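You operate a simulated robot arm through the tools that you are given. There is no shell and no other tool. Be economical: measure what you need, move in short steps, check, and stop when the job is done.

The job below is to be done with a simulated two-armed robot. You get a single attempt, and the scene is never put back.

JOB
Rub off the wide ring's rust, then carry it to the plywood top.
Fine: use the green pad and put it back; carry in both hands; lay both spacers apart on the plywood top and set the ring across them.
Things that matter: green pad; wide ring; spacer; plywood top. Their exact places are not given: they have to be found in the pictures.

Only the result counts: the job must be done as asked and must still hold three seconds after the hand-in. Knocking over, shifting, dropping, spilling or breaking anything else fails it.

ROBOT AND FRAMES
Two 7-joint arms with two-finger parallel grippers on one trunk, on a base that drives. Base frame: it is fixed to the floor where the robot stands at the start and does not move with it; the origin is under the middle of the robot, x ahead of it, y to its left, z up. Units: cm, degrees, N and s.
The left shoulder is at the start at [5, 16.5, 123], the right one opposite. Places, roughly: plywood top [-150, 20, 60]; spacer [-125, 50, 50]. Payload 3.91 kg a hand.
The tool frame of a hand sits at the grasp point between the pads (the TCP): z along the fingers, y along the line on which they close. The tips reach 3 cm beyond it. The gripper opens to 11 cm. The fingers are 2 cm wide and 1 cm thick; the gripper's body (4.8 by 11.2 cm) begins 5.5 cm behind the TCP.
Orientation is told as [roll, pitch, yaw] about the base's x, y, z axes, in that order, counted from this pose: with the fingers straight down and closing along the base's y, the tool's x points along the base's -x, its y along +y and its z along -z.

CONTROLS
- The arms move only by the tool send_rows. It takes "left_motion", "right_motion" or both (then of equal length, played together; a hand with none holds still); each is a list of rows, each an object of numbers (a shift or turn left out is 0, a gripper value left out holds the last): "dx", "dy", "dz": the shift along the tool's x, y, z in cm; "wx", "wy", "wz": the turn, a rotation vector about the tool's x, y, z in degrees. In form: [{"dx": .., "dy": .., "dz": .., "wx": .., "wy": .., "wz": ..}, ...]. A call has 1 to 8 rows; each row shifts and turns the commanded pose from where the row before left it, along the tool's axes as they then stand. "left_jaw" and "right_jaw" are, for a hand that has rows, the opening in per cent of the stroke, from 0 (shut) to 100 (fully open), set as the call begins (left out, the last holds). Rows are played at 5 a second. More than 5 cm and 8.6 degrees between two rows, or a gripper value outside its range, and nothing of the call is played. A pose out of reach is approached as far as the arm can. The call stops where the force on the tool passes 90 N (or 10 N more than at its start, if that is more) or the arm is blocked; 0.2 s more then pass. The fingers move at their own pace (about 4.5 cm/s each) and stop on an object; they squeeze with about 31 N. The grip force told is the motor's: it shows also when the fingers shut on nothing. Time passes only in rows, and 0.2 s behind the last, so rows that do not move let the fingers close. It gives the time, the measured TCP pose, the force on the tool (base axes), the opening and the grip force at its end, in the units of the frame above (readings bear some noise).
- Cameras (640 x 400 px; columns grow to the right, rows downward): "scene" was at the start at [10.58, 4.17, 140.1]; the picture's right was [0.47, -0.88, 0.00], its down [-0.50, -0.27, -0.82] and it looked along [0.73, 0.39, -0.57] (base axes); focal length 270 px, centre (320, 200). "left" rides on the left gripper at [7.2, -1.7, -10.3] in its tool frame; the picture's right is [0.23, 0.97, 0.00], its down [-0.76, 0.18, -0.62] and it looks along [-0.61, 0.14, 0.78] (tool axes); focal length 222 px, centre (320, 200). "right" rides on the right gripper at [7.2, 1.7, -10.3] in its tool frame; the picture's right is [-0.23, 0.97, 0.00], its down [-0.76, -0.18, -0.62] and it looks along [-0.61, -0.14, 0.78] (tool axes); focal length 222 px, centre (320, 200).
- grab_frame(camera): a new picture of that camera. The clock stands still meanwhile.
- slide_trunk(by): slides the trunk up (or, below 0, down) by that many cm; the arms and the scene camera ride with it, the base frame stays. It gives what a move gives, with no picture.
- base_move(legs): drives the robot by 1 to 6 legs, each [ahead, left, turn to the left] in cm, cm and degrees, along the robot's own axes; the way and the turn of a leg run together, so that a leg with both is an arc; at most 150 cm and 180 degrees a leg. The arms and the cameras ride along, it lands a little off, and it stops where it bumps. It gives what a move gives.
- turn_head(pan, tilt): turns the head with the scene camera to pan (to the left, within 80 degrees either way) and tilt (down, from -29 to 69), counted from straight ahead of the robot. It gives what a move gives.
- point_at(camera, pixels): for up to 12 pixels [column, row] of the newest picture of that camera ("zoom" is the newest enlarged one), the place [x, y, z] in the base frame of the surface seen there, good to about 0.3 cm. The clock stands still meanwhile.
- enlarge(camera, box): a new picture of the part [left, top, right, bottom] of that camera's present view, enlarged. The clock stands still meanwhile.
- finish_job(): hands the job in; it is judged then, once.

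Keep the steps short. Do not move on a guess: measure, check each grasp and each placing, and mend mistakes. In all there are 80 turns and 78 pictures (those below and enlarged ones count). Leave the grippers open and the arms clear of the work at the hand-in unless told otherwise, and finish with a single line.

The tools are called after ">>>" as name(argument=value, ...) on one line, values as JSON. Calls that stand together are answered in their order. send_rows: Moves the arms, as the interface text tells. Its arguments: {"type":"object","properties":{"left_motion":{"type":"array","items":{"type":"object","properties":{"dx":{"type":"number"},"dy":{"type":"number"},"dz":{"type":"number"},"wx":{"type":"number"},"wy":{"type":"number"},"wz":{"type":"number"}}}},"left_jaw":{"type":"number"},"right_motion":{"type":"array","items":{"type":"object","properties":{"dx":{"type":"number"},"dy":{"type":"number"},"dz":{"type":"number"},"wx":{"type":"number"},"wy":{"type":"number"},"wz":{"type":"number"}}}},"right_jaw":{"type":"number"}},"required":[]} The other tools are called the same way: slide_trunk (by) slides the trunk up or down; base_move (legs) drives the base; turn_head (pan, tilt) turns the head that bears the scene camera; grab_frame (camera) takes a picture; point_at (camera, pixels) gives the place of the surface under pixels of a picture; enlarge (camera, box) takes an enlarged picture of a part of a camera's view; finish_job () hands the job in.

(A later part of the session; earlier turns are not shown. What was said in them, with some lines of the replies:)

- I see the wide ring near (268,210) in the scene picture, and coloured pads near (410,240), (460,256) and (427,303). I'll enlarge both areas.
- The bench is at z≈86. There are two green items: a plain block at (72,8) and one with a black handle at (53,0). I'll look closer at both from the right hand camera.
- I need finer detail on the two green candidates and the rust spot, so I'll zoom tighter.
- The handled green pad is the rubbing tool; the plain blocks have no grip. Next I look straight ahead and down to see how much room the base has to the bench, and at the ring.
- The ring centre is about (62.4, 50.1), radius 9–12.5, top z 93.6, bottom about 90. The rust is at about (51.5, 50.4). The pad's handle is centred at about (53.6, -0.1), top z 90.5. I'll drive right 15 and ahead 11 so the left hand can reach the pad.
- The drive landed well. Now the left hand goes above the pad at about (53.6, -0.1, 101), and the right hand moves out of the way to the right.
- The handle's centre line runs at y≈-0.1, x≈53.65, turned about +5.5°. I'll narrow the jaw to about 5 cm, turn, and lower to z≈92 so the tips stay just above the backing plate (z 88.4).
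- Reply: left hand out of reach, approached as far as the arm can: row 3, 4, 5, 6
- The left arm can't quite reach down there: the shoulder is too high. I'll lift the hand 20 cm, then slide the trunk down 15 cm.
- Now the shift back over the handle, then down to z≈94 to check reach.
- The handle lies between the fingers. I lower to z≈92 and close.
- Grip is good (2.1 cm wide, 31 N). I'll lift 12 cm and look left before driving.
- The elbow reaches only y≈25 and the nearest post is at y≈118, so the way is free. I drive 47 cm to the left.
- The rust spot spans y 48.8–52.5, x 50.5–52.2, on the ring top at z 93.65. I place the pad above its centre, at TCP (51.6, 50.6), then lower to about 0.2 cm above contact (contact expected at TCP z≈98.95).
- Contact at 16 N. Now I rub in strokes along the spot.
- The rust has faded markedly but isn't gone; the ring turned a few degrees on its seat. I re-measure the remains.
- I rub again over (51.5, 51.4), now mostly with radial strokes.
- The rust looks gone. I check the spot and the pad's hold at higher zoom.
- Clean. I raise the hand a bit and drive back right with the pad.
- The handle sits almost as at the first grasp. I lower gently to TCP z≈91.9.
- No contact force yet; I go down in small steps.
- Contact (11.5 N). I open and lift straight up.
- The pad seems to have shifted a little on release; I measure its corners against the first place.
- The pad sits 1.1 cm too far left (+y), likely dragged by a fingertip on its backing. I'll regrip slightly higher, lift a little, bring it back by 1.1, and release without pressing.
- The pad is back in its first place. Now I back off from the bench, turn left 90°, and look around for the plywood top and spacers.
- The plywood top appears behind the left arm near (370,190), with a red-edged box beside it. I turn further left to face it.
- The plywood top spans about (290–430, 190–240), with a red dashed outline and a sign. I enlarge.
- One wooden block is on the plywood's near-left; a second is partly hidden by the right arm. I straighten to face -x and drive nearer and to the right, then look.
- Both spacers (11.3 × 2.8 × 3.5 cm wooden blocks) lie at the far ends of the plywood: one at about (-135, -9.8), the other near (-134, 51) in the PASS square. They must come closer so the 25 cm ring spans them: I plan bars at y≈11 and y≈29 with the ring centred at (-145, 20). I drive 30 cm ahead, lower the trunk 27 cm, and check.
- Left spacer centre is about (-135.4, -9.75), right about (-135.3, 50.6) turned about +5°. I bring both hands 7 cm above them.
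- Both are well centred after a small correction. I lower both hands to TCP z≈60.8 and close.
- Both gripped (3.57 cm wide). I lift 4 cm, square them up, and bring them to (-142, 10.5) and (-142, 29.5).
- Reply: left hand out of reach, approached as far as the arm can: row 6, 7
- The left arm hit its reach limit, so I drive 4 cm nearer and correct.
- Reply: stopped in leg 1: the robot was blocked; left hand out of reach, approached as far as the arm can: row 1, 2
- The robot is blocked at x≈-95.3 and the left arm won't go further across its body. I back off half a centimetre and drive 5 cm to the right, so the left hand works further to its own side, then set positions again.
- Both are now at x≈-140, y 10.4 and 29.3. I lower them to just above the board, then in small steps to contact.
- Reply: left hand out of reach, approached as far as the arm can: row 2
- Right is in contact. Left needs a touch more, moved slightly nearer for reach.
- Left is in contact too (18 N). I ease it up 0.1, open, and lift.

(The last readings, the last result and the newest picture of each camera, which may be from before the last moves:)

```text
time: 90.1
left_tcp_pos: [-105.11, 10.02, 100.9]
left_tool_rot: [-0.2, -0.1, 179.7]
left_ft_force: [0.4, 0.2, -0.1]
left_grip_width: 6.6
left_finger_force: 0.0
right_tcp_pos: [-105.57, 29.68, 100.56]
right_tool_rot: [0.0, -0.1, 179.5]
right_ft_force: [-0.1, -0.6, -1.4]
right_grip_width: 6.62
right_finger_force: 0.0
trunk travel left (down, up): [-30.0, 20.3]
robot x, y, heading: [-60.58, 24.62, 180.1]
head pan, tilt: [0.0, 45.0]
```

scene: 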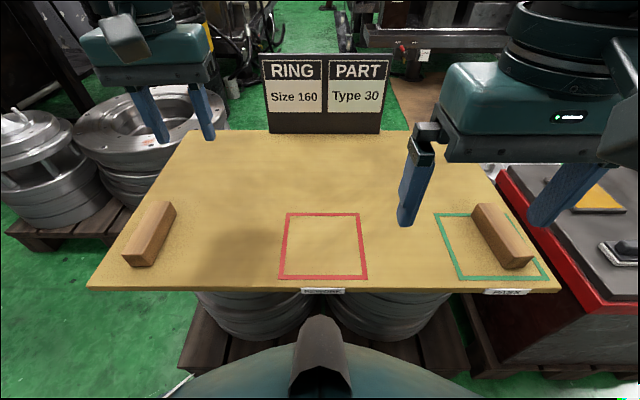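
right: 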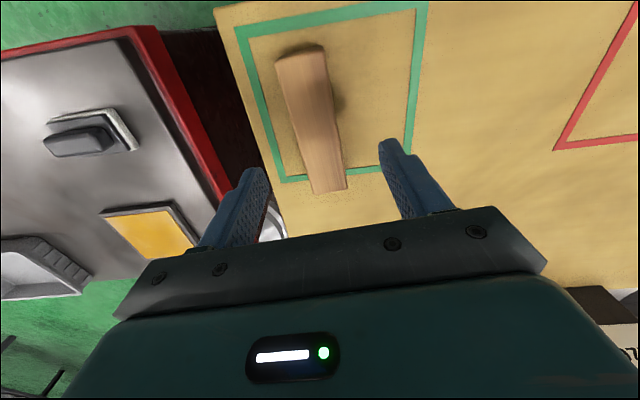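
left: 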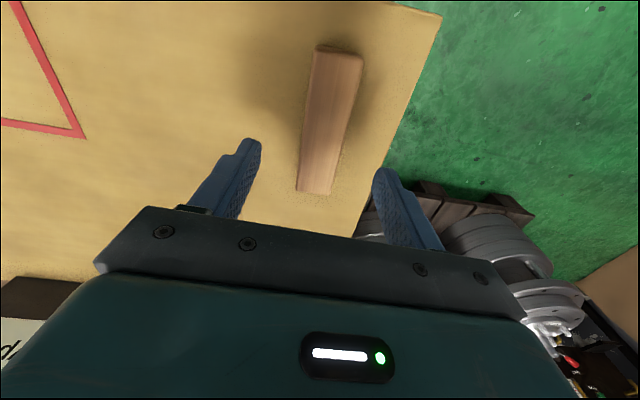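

Spacers measured: midpoint (-139.75, 19.8), 18.8 cm apart, tops at z 60.6. Now I turn back to the bench and stop short to check the lever beside the ring.

>>> base_move(legs=[[0, 0, -180], [58, 21, 0]])

>>> turn_head(pan=10, tilt=35)

>>> grab_frame(camera="scene")

```text
time: 100.9
left_tcp_pos: [41.8, 61.77, 100.95]
left_tool_rot: [-0.4, -0.1, 0.2]
left_ft_force: [0.8, 0.0, 0.5]
left_grip_width: 6.61
left_finger_force: 0.1
right_tcp_pos: [42.51, 42.35, 100.56]
right_tool_rot: [-0.1, -0.2, 0.0]
right_ft_force: [0.2, -0.6, -0.3]
right_grip_width: 6.58
right_finger_force: 0.1
trunk travel left (down, up): [-30.0, 20.3]
robot x, y, heading: [-2.6, 47.08, 0.4]
head pan, tilt: [0.0, 45.0]
```

```text
time: 101.7
left_tcp_pos: [41.68, 61.98, 100.93]
left_tool_rot: [-0.3, -0.2, 0.3]
left_ft_force: [0.0, -0.5, -0.4]
left_grip_width: 6.61
left_finger_force: 0.1
right_tcp_pos: [42.45, 42.33, 100.55]
right_tool_rot: [0.0, -0.1, 0.1]
right_ft_force: [0.4, 0.5, -0.3]
right_grip_width: 6.62
right_finger_force: 0.2
trunk travel left (down, up): [-30.0, 20.3]
robot x, y, heading: [-2.61, 46.82, 0.5]
head pan, tilt: [10.0, 35.0]
```

```text
22 pictures are left
```

scene: 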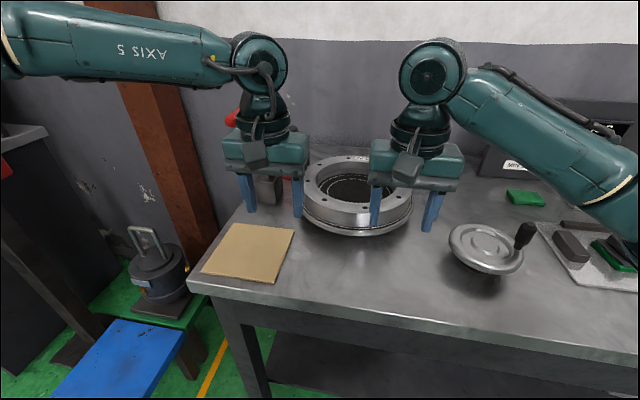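

>>> point_at(camera="scene", pixels=[[231, 117], [236, 112], [228, 122], [270, 195], [262, 192], [282, 190], [288, 182], [350, 185]])

>>> grab_frame(camera="left")

```text
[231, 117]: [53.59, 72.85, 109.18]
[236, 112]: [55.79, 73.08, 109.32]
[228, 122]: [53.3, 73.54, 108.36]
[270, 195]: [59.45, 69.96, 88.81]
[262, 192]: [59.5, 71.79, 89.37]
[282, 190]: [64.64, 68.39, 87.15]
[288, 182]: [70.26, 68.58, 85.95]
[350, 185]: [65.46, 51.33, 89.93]
```

```text
21 pictures are left
```

left: 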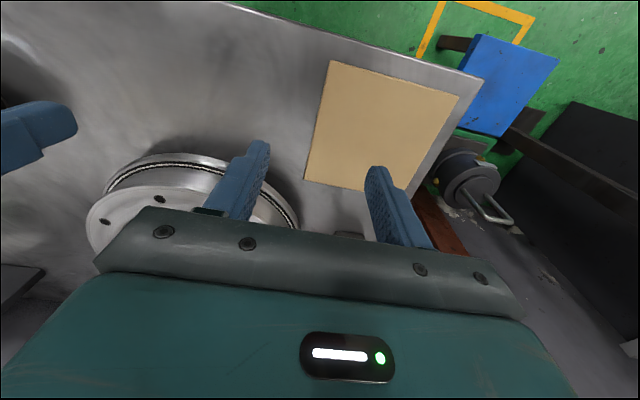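

>>> point_at(camera="scene", pixels=[[150, 50], [150, 78], [215, 84], [80, 72], [30, 60], [200, 60], [260, 70], [260, 145], [240, 80]])

>>> turn_head(pan=45, tilt=20)

>>> grab_frame(camera="scene")

```text
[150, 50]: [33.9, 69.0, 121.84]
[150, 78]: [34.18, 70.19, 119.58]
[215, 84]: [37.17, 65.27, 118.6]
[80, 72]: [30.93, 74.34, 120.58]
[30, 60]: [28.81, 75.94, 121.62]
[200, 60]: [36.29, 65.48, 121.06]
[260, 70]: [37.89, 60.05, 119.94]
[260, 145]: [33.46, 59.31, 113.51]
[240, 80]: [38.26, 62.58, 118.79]
```

```text
time: 102.7
left_tcp_pos: [41.83, 61.85, 100.97]
left_tool_rot: [-0.3, -0.1, 0.4]
left_ft_force: [0.3, -0.6, 0.9]
left_grip_width: 6.57
left_finger_force: 0.0
right_tcp_pos: [42.53, 42.35, 100.69]
right_tool_rot: [0.0, -0.1, 0.0]
right_ft_force: [-0.1, 0.2, 0.1]
right_grip_width: 6.62
right_finger_force: 0.1
trunk travel left (down, up): [-30.0, 20.3]
robot x, y, heading: [-2.5, 46.6, 0.6]
head pan, tilt: [45.0, 20.0]
```

```text
20 pictures are left
```

scene: 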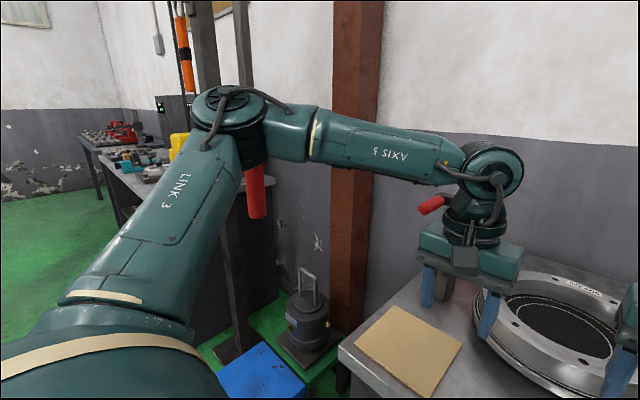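

The lever's red handle (x 52–58, y 71–75, top ≈110.5) lies under where my left forearm will pass, with the forearm's underside about 18 cm above the TCP. I'll grip the ring on a line turned 15° (left hand nearer me) and watch that clearance. First I drive in with the hands still high.

>>> base_move(legs=[[0, -1.2, -0.6], [20.5, 0, 0]])

>>> turn_head(pan=35, tilt=30)

>>> grab_frame(camera="scene")

```text
time: 104.6
left_tcp_pos: [59.06, 60.11, 100.85]
left_tool_rot: [-0.2, -0.1, -0.3]
left_ft_force: [0.1, 0.7, 0.3]
left_grip_width: 6.56
left_finger_force: 0.1
right_tcp_pos: [59.55, 40.47, 100.53]
right_tool_rot: [0.0, 0.0, -0.8]
right_ft_force: [-0.6, 0.6, 0.6]
right_grip_width: 6.6
right_finger_force: 0.0
trunk travel left (down, up): [-30.0, 20.3]
robot x, y, heading: [14.57, 46.1, -0.1]
head pan, tilt: [45.0, 20.0]
stopped in leg 2: the robot was blocked; the commanded pose is now the measured one
```

```text
time: 105.3
left_tcp_pos: [59.19, 60.13, 100.87]
left_tool_rot: [-0.2, 0.0, -0.5]
left_ft_force: [-1.2, -0.1, 0.0]
left_grip_width: 6.6
left_finger_force: 0.2
right_tcp_pos: [59.58, 40.43, 100.48]
right_tool_rot: [-0.1, 0.0, -0.9]
right_ft_force: [-0.1, -0.5, 0.8]
right_grip_width: 6.6
right_finger_force: 0.0
trunk travel left (down, up): [-30.0, 20.3]
robot x, y, heading: [14.46, 45.52, -0.1]
head pan, tilt: [35.0, 30.0]
```

```text
19 pictures are left
```

scene: 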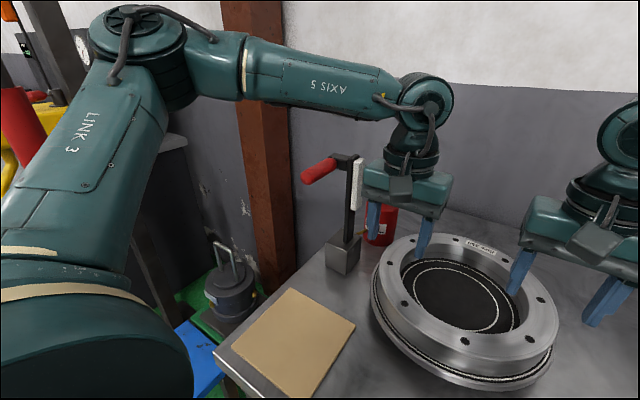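

Blocked at x≈14.5 (bench). The ring centre is 48 cm ahead, so I'll grip straight across. I test the reach in the air first: left to (62.5, 60.9), right to (62.5, 39.4).

>>> send_rows(left_motion=[{"dx": -1.7, "dy": 0.4, "wz": -0.4}, {"dx": -1.7, "dy": 0.4}, {}], right_motion=[{"dx": -1.45, "dy": -0.5, "wz": -0.8}, {"dx": -1.45, "dy": -0.5}, {}], left_jaw=75, right_jaw=75)

>>> enlarge(camera="scene", box=[220, 60, 620, 310])

>>> point_at(camera="zoom", pixels=[[260, 85], [225, 75], [140, 60], [300, 95], [160, 170], [140, 185], [210, 160], [185, 165]])

```text
time: 106.1
left_tcp_pos: [62.59, 60.99, 100.74]
left_tool_rot: [-0.4, 0.0, 0.0]
left_ft_force: [0.3, -0.5, -0.4]
left_grip_width: 8.27
left_finger_force: 0.1
right_tcp_pos: [62.47, 39.56, 100.43]
right_tool_rot: [0.0, 0.1, 0.0]
right_ft_force: [0.4, 0.0, 0.4]
right_grip_width: 8.26
right_finger_force: 0.1
trunk travel left (down, up): [-30.0, 20.3]
robot x, y, heading: [14.97, 45.78, -0.0]
head pan, tilt: [35.0, 30.0]
```

```text
1.60 times, centred on (420, 185) of scene
```

zoom: 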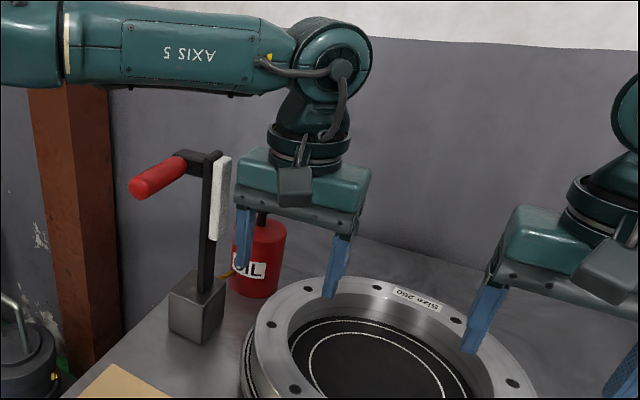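

```text
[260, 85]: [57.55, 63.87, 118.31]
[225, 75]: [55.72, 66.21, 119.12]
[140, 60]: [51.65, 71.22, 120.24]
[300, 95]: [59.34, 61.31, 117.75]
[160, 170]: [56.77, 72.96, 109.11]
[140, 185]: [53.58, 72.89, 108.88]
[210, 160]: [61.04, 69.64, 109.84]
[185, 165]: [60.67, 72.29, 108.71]
```

Both reach. The forearm's underside is at z≈118–120 and the lever's top ≈110. I'll lower 4 cm with the trunk, check, then the rest.

>>> slide_trunk(by=-4)

>>> enlarge(camera="scene", box=[220, 50, 620, 300])

>>> point_at(camera="zoom", pixels=[[212, 80], [150, 65], [130, 78], [222, 98], [205, 92], [150, 90], [200, 128], [215, 132], [190, 130], [265, 260], [340, 290], [470, 340]])

```text
time: 106.9
left_tcp_pos: [62.62, 60.98, 96.76]
left_tool_rot: [-0.3, 0.1, 0.0]
left_ft_force: [-0.5, -0.2, -0.3]
left_grip_width: 8.24
left_finger_force: 0.1
right_tcp_pos: [62.51, 39.52, 96.6]
right_tool_rot: [0.0, -0.1, 0.0]
right_ft_force: [-0.4, 0.1, -0.1]
right_grip_width: 8.24
right_finger_force: 0.1
trunk travel left (down, up): [-26.0, 24.3]
robot x, y, heading: [14.28, 45.48, -0.4]
head pan, tilt: [35.0, 30.0]
```

```text
1.60 times, centred on (420, 175) of scene
```

zoom: 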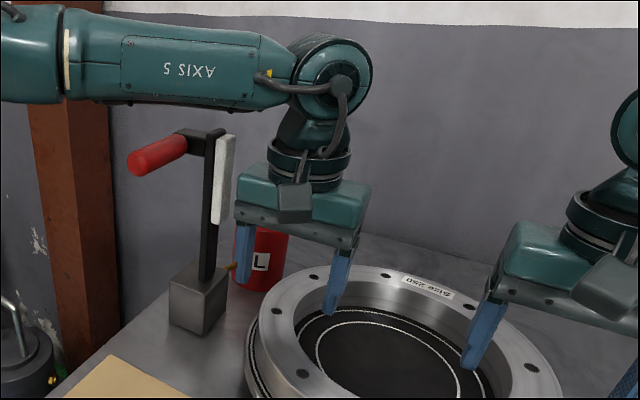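

```text
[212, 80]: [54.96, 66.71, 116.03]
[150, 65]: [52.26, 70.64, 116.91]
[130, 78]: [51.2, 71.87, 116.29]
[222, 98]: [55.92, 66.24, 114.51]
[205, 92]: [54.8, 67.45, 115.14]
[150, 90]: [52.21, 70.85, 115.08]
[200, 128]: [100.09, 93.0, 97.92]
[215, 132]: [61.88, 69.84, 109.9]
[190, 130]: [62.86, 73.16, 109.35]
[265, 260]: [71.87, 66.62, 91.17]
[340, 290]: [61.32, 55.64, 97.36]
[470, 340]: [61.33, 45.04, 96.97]
```

Forearm underside ≈114.5 versus lever ≈110, so 2.4 cm more leaves about 2 cm. Lowering and then closing both hands on the ring wall.

>>> slide_trunk(by=-2.4)

>>> send_rows(left_motion=[{}, {}, {}, {}, {}, {}], right_motion=[{}, {}, {}, {}, {}, {}], left_jaw=0, right_jaw=0)

>>> enlarge(camera="scene", box=[220, 50, 620, 300])

```text
time: 107.6
left_tcp_pos: [62.57, 60.9, 94.28]
left_tool_rot: [-0.3, 0.0, 0.0]
left_ft_force: [-0.5, 0.6, 0.4]
left_grip_width: 8.25
left_finger_force: 0.0
right_tcp_pos: [62.56, 39.6, 94.07]
right_tool_rot: [0.1, 0.1, 0.0]
right_ft_force: [-0.5, -0.2, -0.4]
right_grip_width: 8.27
right_finger_force: 0.1
trunk travel left (down, up): [-23.6, 26.7]
robot x, y, heading: [14.73, 45.64, 0.0]
head pan, tilt: [35.0, 30.0]
```

```text
time: 109.0
left_tcp_pos: [62.67, 60.91, 94.21]
left_tool_rot: [-0.1, -0.1, -0.1]
left_ft_force: [-1.5, 5.4, -0.7]
left_grip_width: 3.25
left_finger_force: 31.5
right_tcp_pos: [62.45, 39.26, 94.13]
right_tool_rot: [-0.1, 0.1, -0.1]
right_ft_force: [1.0, -15.6, 1.9]
right_grip_width: 3.23
right_finger_force: 30.8
trunk travel left (down, up): [-23.6, 26.7]
robot x, y, heading: [14.38, 45.61, -0.2]
head pan, tilt: [35.0, 30.0]
```

```text
1.60 times, centred on (420, 175) of scene
```

zoom: 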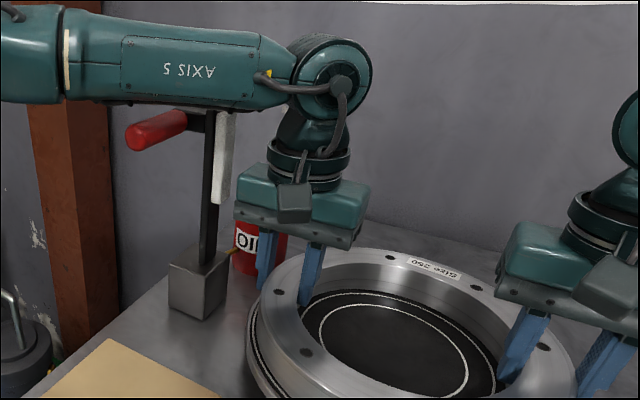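

Both gripped (3.25 cm wall). I relieve the small side load on the right hand and lift 2 cm with the trunk as a test.

>>> send_rows(right_motion=[{"dy": -0.15}, {}])

>>> slide_trunk(by=2)

>>> enlarge(camera="scene", box=[340, 150, 640, 350])

```text
time: 109.6
left_tcp_pos: [62.64, 60.92, 94.32]
left_tool_rot: [-0.2, 0.0, 0.0]
left_ft_force: [1.0, 3.3, 0.1]
left_grip_width: 3.25
left_finger_force: 30.8
right_tcp_pos: [62.38, 39.46, 94.05]
right_tool_rot: [0.0, 0.1, 0.0]
right_ft_force: [0.5, -11.7, 1.8]
right_grip_width: 3.24
right_finger_force: 31.2
trunk travel left (down, up): [-23.6, 26.7]
robot x, y, heading: [14.72, 45.68, -0.0]
head pan, tilt: [35.0, 30.0]
```

```text
time: 110.3
left_tcp_pos: [62.68, 60.99, 96.1]
left_tool_rot: [-0.2, 0.2, 0.1]
left_ft_force: [0.6, 4.2, -11.2]
left_grip_width: 3.24
left_finger_force: 31.2
right_tcp_pos: [62.61, 39.32, 96.0]
right_tool_rot: [-0.1, 0.2, 0.2]
right_ft_force: [-0.7, -4.3, -9.7]
right_grip_width: 3.24
right_finger_force: 30.9
trunk travel left (down, up): [-25.6, 24.7]
robot x, y, heading: [14.7, 45.47, -0.3]
head pan, tilt: [35.0, 30.0]
```

```text
2.00 times, centred on (490, 250) of scene
```

zoom: 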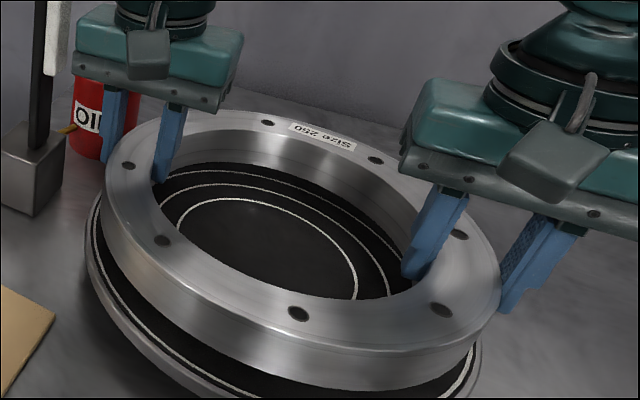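

The ring is up cleanly (about 21 N in all). I raise the trunk 8 more, draw the ring 3.3 cm nearer, and back away from the bench.

>>> slide_trunk(by=8)

>>> send_rows(left_motion=[{"dx": 0.8}, {"dx": 0.8}, {"dx": 0.8}, {"dx": 0.9}], right_motion=[{"dx": 0.8}, {"dx": 0.8}, {"dx": 0.8}, {"dx": 0.9}])

>>> base_move(legs=[[-60, 0, 0]])

>>> turn_head(pan=0, tilt=35)

>>> grab_frame(camera="scene")

```text
time: 111.5
left_tcp_pos: [62.75, 60.97, 104.1]
left_tool_rot: [-0.3, 0.1, -0.1]
left_ft_force: [3.0, 3.4, -12.8]
left_grip_width: 3.22
left_finger_force: 31.0
right_tcp_pos: [62.6, 39.35, 104.01]
right_tool_rot: [0.1, 0.2, 0.1]
right_ft_force: [-1.6, -3.5, -8.9]
right_grip_width: 3.25
right_finger_force: 31.0
trunk travel left (down, up): [-33.6, 16.7]
robot x, y, heading: [14.43, 45.66, -0.4]
head pan, tilt: [35.0, 30.0]
```

```text
time: 112.5
left_tcp_pos: [59.36, 60.95, 104.09]
left_tool_rot: [-0.3, 0.1, -0.1]
left_ft_force: [0.0, 2.0, -10.7]
left_grip_width: 3.24
left_finger_force: 31.0
right_tcp_pos: [59.36, 39.43, 103.91]
right_tool_rot: [-0.2, 0.1, 0.0]
right_ft_force: [-1.6, -2.1, -10.0]
right_grip_width: 3.21
right_finger_force: 30.9
trunk travel left (down, up): [-33.6, 16.7]
robot x, y, heading: [14.7, 45.46, -0.1]
head pan, tilt: [35.0, 30.0]
```

```text
time: 115.9
left_tcp_pos: [-0.63, 61.25, 104.07]
left_tool_rot: [-0.3, 0.1, 0.1]
left_ft_force: [2.3, 2.3, -10.5]
left_grip_width: 3.19
left_finger_force: 30.7
right_tcp_pos: [-0.87, 39.75, 103.91]
right_tool_rot: [0.0, 0.0, 0.1]
right_ft_force: [-1.8, -1.4, -9.9]
right_grip_width: 3.22
right_finger_force: 31.2
trunk travel left (down, up): [-33.6, 16.7]
robot x, y, heading: [-45.65, 45.9, -0.3]
head pan, tilt: [35.0, 30.0]
```

```text
time: 116.9
left_tcp_pos: [-0.59, 61.17, 104.13]
left_tool_rot: [-0.3, 0.1, -0.1]
left_ft_force: [-0.3, -1.0, -11.0]
left_grip_width: 3.21
left_finger_force: 31.3
right_tcp_pos: [-0.84, 39.64, 103.8]
right_tool_rot: [-0.1, 0.3, 0.0]
right_ft_force: [-0.1, 1.7, -9.3]
right_grip_width: 3.2
right_finger_force: 31.0
trunk travel left (down, up): [-33.6, 16.7]
robot x, y, heading: [-45.66, 45.57, -0.1]
head pan, tilt: [0.0, 35.0]
```

```text
14 pictures are left
```

scene: 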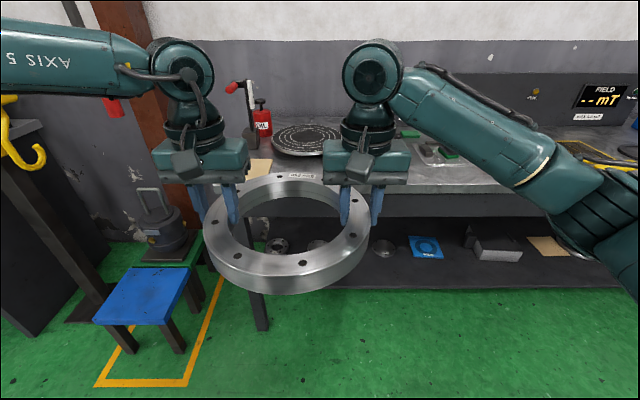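

The ring hangs level in both hands. I lower both hands 6 cm relative to the trunk in small steps, then turn around to the right.

>>> send_rows(left_motion=[{"dz": 1}, {"dz": 1}, {"dz": 1}, {"dz": 1}, {"dz": 1}, {"dz": 1}], right_motion=[{"dz": 1}, {"dz": 1}, {"dz": 1}, {"dz": 1}, {"dz": 1}, {"dz": 1}])

>>> base_move(legs=[[0, 0, -90], [0, 0, -90]])

```text
time: 118.3
left_tcp_pos: [-0.62, 61.23, 98.08]
left_tool_rot: [-0.2, 0.1, 0.1]
left_ft_force: [2.5, 2.1, -10.3]
left_grip_width: 3.2
left_finger_force: 30.9
right_tcp_pos: [-0.79, 39.7, 97.93]
right_tool_rot: [0.0, 0.3, 0.0]
right_ft_force: [-1.2, -1.9, -10.4]
right_grip_width: 3.22
right_finger_force: 30.7
trunk travel left (down, up): [-33.6, 16.7]
robot x, y, heading: [-45.76, 45.9, -0.3]
head pan, tilt: [0.0, 35.0]
```

```text
time: 126.2
left_tcp_pos: [-89.87, 28.65, 98.13]
left_tool_rot: [-0.2, 0.1, -177.8]
left_ft_force: [-0.5, -3.7, -10.7]
left_grip_width: 3.22
left_finger_force: 30.8
right_tcp_pos: [-90.54, 50.22, 97.91]
right_tool_rot: [0.0, 0.2, -177.9]
right_ft_force: [0.2, 3.7, -10.2]
right_grip_width: 3.14
right_finger_force: 30.3
trunk travel left (down, up): [-33.6, 16.7]
robot x, y, heading: [-45.71, 45.91, -178.0]
head pan, tilt: [0.0, 35.0]
```

>>> base_move(legs=[[0, 0, -2], [0, 21.1, 0], [48.8, 0, 0]])

>>> turn_head(pan=0, tilt=45)

>>> grab_frame(camera="scene")

```text
time: 130.8
left_tcp_pos: [-139.77, 9.09, 98.03]
left_tool_rot: [-0.2, 0.1, -179.6]
left_ft_force: [-1.4, 1.4, -11.4]
left_grip_width: 3.22
left_finger_force: 30.9
right_tcp_pos: [-139.6, 30.65, 97.84]
right_tool_rot: [-0.1, 0.2, -179.6]
right_ft_force: [2.7, -1.6, -11.3]
right_grip_width: 3.18
right_finger_force: 31.2
trunk travel left (down, up): [-33.6, 16.7]
robot x, y, heading: [-94.94, 24.71, -179.9]
head pan, tilt: [0.0, 35.0]
```

```text
time: 131.5
left_tcp_pos: [-139.68, 9.03, 98.06]
left_tool_rot: [-0.2, 0.1, -179.5]
left_ft_force: [-0.3, 1.8, -10.3]
left_grip_width: 3.24
left_finger_force: 30.7
right_tcp_pos: [-139.54, 30.69, 97.89]
right_tool_rot: [-0.1, 0.2, -179.6]
right_ft_force: [0.6, -2.0, -10.4]
right_grip_width: 3.21
right_finger_force: 30.9
trunk travel left (down, up): [-33.6, 16.7]
robot x, y, heading: [-94.78, 25.15, -180.0]
head pan, tilt: [0.0, 45.0]
```

```text
13 pictures are left
```

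scene: 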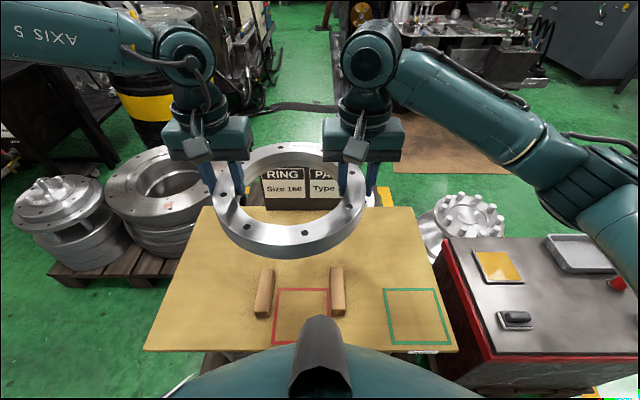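

The ring sits right above the spacers: its centre is at (-139.6, 19.9). I lower the trunk 28 cm and check.

>>> slide_trunk(by=-28)

>>> grab_frame(camera="scene")

```text
time: 134.3
left_tcp_pos: [-139.55, 8.98, 70.03]
left_tool_rot: [-0.1, 0.1, -179.6]
left_ft_force: [-1.0, 1.7, -9.9]
left_grip_width: 3.26
left_finger_force: 31.1
right_tcp_pos: [-139.51, 30.6, 69.95]
right_tool_rot: [-0.1, 0.2, -179.6]
right_ft_force: [1.7, -1.7, -9.2]
right_grip_width: 3.21
right_finger_force: 30.9
trunk travel left (down, up): [-5.6, 44.7]
robot x, y, heading: [-94.91, 24.73, -179.9]
head pan, tilt: [0.0, 45.0]
```

```text
12 pictures are left
```

scene: 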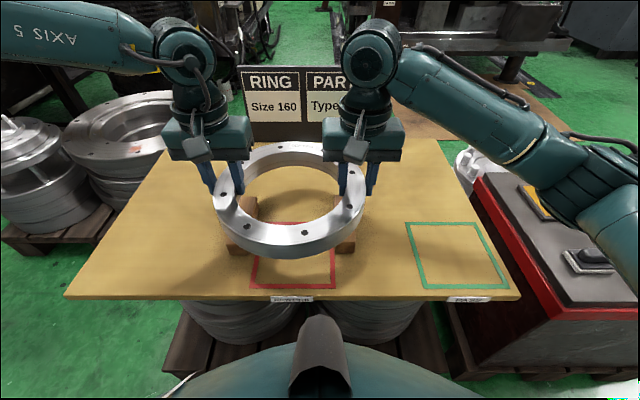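

Good. Down 4.8 to just above the spacers, then small steps.

>>> slide_trunk(by=-4.8)

>>> slide_trunk(by=-0.3)

>>> enlarge(camera="scene", box=[180, 120, 400, 280])

```text
time: 135.2
left_tcp_pos: [-139.59, 9.11, 65.31]
left_tool_rot: [-0.3, 0.1, -179.7]
left_ft_force: [-2.4, 1.2, -10.1]
left_grip_width: 3.22
left_finger_force: 31.0
right_tcp_pos: [-139.58, 30.54, 65.01]
right_tool_rot: [-0.1, 0.2, -179.6]
right_ft_force: [1.3, -2.3, -9.8]
right_grip_width: 3.17
right_finger_force: 30.5
trunk travel left (down, up): [-0.8, 49.5]
robot x, y, heading: [-94.78, 24.87, -179.8]
head pan, tilt: [0.0, 45.0]
```

```text
time: 135.7
left_tcp_pos: [-139.48, 9.09, 64.94]
left_tool_rot: [-0.1, 0.0, -179.6]
left_ft_force: [-0.5, 1.6, -9.6]
left_grip_width: 3.25
left_finger_force: 30.6
right_tcp_pos: [-139.5, 30.63, 64.87]
right_tool_rot: [-0.1, 0.3, -179.5]
right_ft_force: [1.4, -1.5, -10.7]
right_grip_width: 3.19
right_finger_force: 31.2
trunk travel left (down, up): [-0.5, 49.8]
robot x, y, heading: [-94.87, 24.79, -179.8]
head pan, tilt: [0.0, 45.0]
```

```text
2.50 times, centred on (290, 200) of scene
```

zoom: 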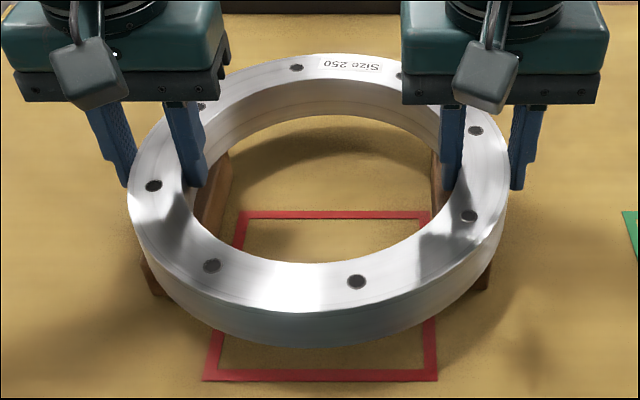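

>>> slide_trunk(by=-0.25)

>>> slide_trunk(by=-0.2)

```text
time: 136.3
left_tcp_pos: [-139.52, 9.09, 65.0]
left_tool_rot: [-0.3, -0.1, -179.7]
left_ft_force: [-1.4, -1.3, 5.2]
left_grip_width: 3.26
left_finger_force: 31.1
right_tcp_pos: [-139.6, 30.64, 64.74]
right_tool_rot: [0.0, 0.0, -179.7]
right_ft_force: [-0.1, 0.2, -1.2]
right_grip_width: 3.13
right_finger_force: 31.3
trunk travel left (down, up): [-0.3, 50.0]
robot x, y, heading: [-94.81, 25.12, -179.8]
head pan, tilt: [0.0, 45.0]
```

```text
time: 136.8
left_tcp_pos: [-139.6, 9.09, 64.9]
left_tool_rot: [-0.3, -0.5, -179.6]
left_ft_force: [-2.5, -5.4, 19.3]
left_grip_width: 3.26
left_finger_force: 31.0
right_tcp_pos: [-139.5, 30.64, 64.68]
right_tool_rot: [0.0, -0.2, -179.7]
right_ft_force: [-3.0, 1.6, 12.6]
right_grip_width: 3.17
right_finger_force: 30.8
trunk travel left (down, up): [-0.1, 50.2]
robot x, y, heading: [-94.68, 24.62, -179.7]
head pan, tilt: [0.0, 45.0]
```

The ring rests on both spacers. I ease off slightly, open both hands, and check.

>>> slide_trunk(by=0.15)

>>> send_rows(left_motion=[{}, {}, {}, {}, {}], right_motion=[{}, {}, {}, {}, {}], left_jaw=70, right_jaw=70)

>>> enlarge(camera="scene", box=[180, 120, 400, 280])

```text
time: 137.3
left_tcp_pos: [-139.52, 9.02, 64.87]
left_tool_rot: [-0.3, -0.3, -179.5]
left_ft_force: [-7.1, -4.0, 16.9]
left_grip_width: 3.25
left_finger_force: 30.8
right_tcp_pos: [-139.54, 30.63, 64.69]
right_tool_rot: [-0.1, -0.2, -179.7]
right_ft_force: [-3.1, 1.3, 12.2]
right_grip_width: 3.14
right_finger_force: 31.2
trunk travel left (down, up): [-0.2, 50.1]
robot x, y, heading: [-94.9, 24.65, -180.0]
head pan, tilt: [0.0, 45.0]
```

```text
time: 138.5
left_tcp_pos: [-139.52, 9.04, 64.62]
left_tool_rot: [-0.2, 0.0, -179.7]
left_ft_force: [-0.1, -0.2, -0.2]
left_grip_width: 7.71
left_finger_force: 0.0
right_tcp_pos: [-139.52, 30.64, 64.58]
right_tool_rot: [-0.1, 0.0, -179.7]
right_ft_force: [-0.6, 0.4, 0.4]
right_grip_width: 7.7
right_finger_force: 0.0
trunk travel left (down, up): [-0.2, 50.1]
robot x, y, heading: [-95.01, 24.65, -179.7]
head pan, tilt: [0.0, 45.0]
```

```text
2.50 times, centred on (290, 200) of scene
```

zoom: 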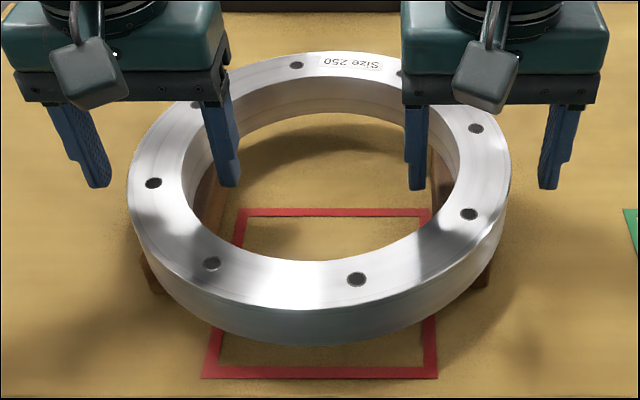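

Free of the ring. I raise the trunk 15 cm, back off 35 cm, and take a final look.

>>> slide_trunk(by=15)

>>> base_move(legs=[[-35, 0, 0]])

>>> grab_frame(camera="scene")

>>> enlarge(camera="scene", box=[220, 80, 420, 230])

```text
time: 140.2
left_tcp_pos: [-139.52, 9.06, 79.66]
left_tool_rot: [-0.2, -0.1, -179.6]
left_ft_force: [-0.6, -0.6, -0.1]
left_grip_width: 7.71
left_finger_force: 0.0
right_tcp_pos: [-139.62, 30.66, 79.5]
right_tool_rot: [-0.1, 0.1, -179.7]
right_ft_force: [-0.4, 0.1, -0.2]
right_grip_width: 7.67
right_finger_force: 0.0
trunk travel left (down, up): [-15.2, 35.1]
robot x, y, heading: [-95.06, 24.22, -179.9]
head pan, tilt: [0.0, 45.0]
```

```text
time: 142.5
left_tcp_pos: [-104.71, 9.21, 79.79]
left_tool_rot: [-0.3, 0.0, -179.8]
left_ft_force: [0.4, -0.1, 0.2]
left_grip_width: 7.72
left_finger_force: 0.1
right_tcp_pos: [-104.76, 30.79, 79.69]
right_tool_rot: [-0.1, 0.1, -179.6]
right_ft_force: [-0.1, 0.0, -0.2]
right_grip_width: 7.68
right_finger_force: 0.1
trunk travel left (down, up): [-15.2, 35.1]
robot x, y, heading: [-60.03, 24.95, 180.0]
head pan, tilt: [0.0, 45.0]
```

```text
9 pictures are left
```

scene: 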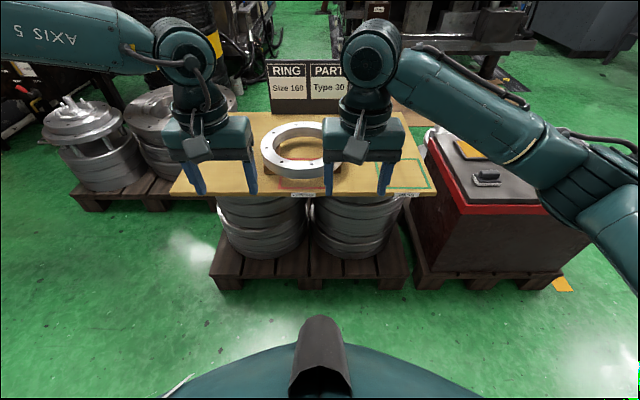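

```text
2.67 times, centred on (320, 155) of scene
```

zoom: 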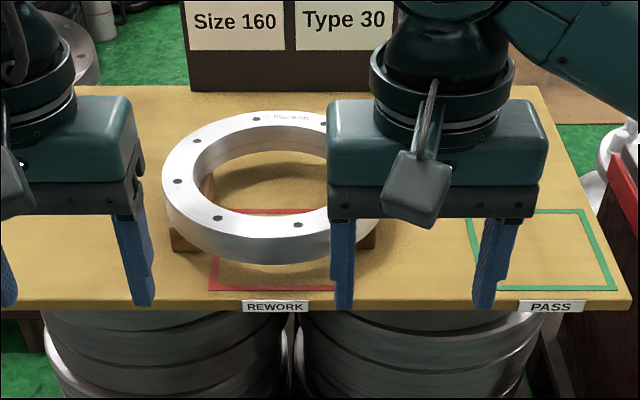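

The ring sits level across both spacers, the arms are clear. I open the grippers fully and hand in.

>>> send_rows(left_motion=[{}, {}, {}], right_motion=[{}, {}, {}], left_jaw=100, right_jaw=100)

>>> finish_job()

```text
time: 143.3
left_tcp_pos: [-104.77, 9.09, 79.76]
left_tool_rot: [-0.2, -0.1, -179.8]
left_ft_force: [0.3, -1.1, -0.8]
left_grip_width: 11.0
left_finger_force: 0.0
right_tcp_pos: [-104.8, 30.65, 79.66]
right_tool_rot: [0.0, 0.1, -179.7]
right_ft_force: [0.5, -0.5, -0.1]
right_grip_width: 11.0
right_finger_force: 0.1
trunk travel left (down, up): [-15.2, 35.1]
robot x, y, heading: [-60.16, 24.99, 179.9]
head pan, tilt: [0.0, 45.0]
```

```text
The job is handed in.
```

Job handed in: I rubbed the wide ring clean with the handled green pad (a plain green block also lay on the bench), put the pad back, and carried the ring in both hands onto the two spacers, set apart on the plywood top; the base stopped against something twice, once at the bench and once at the plywood.
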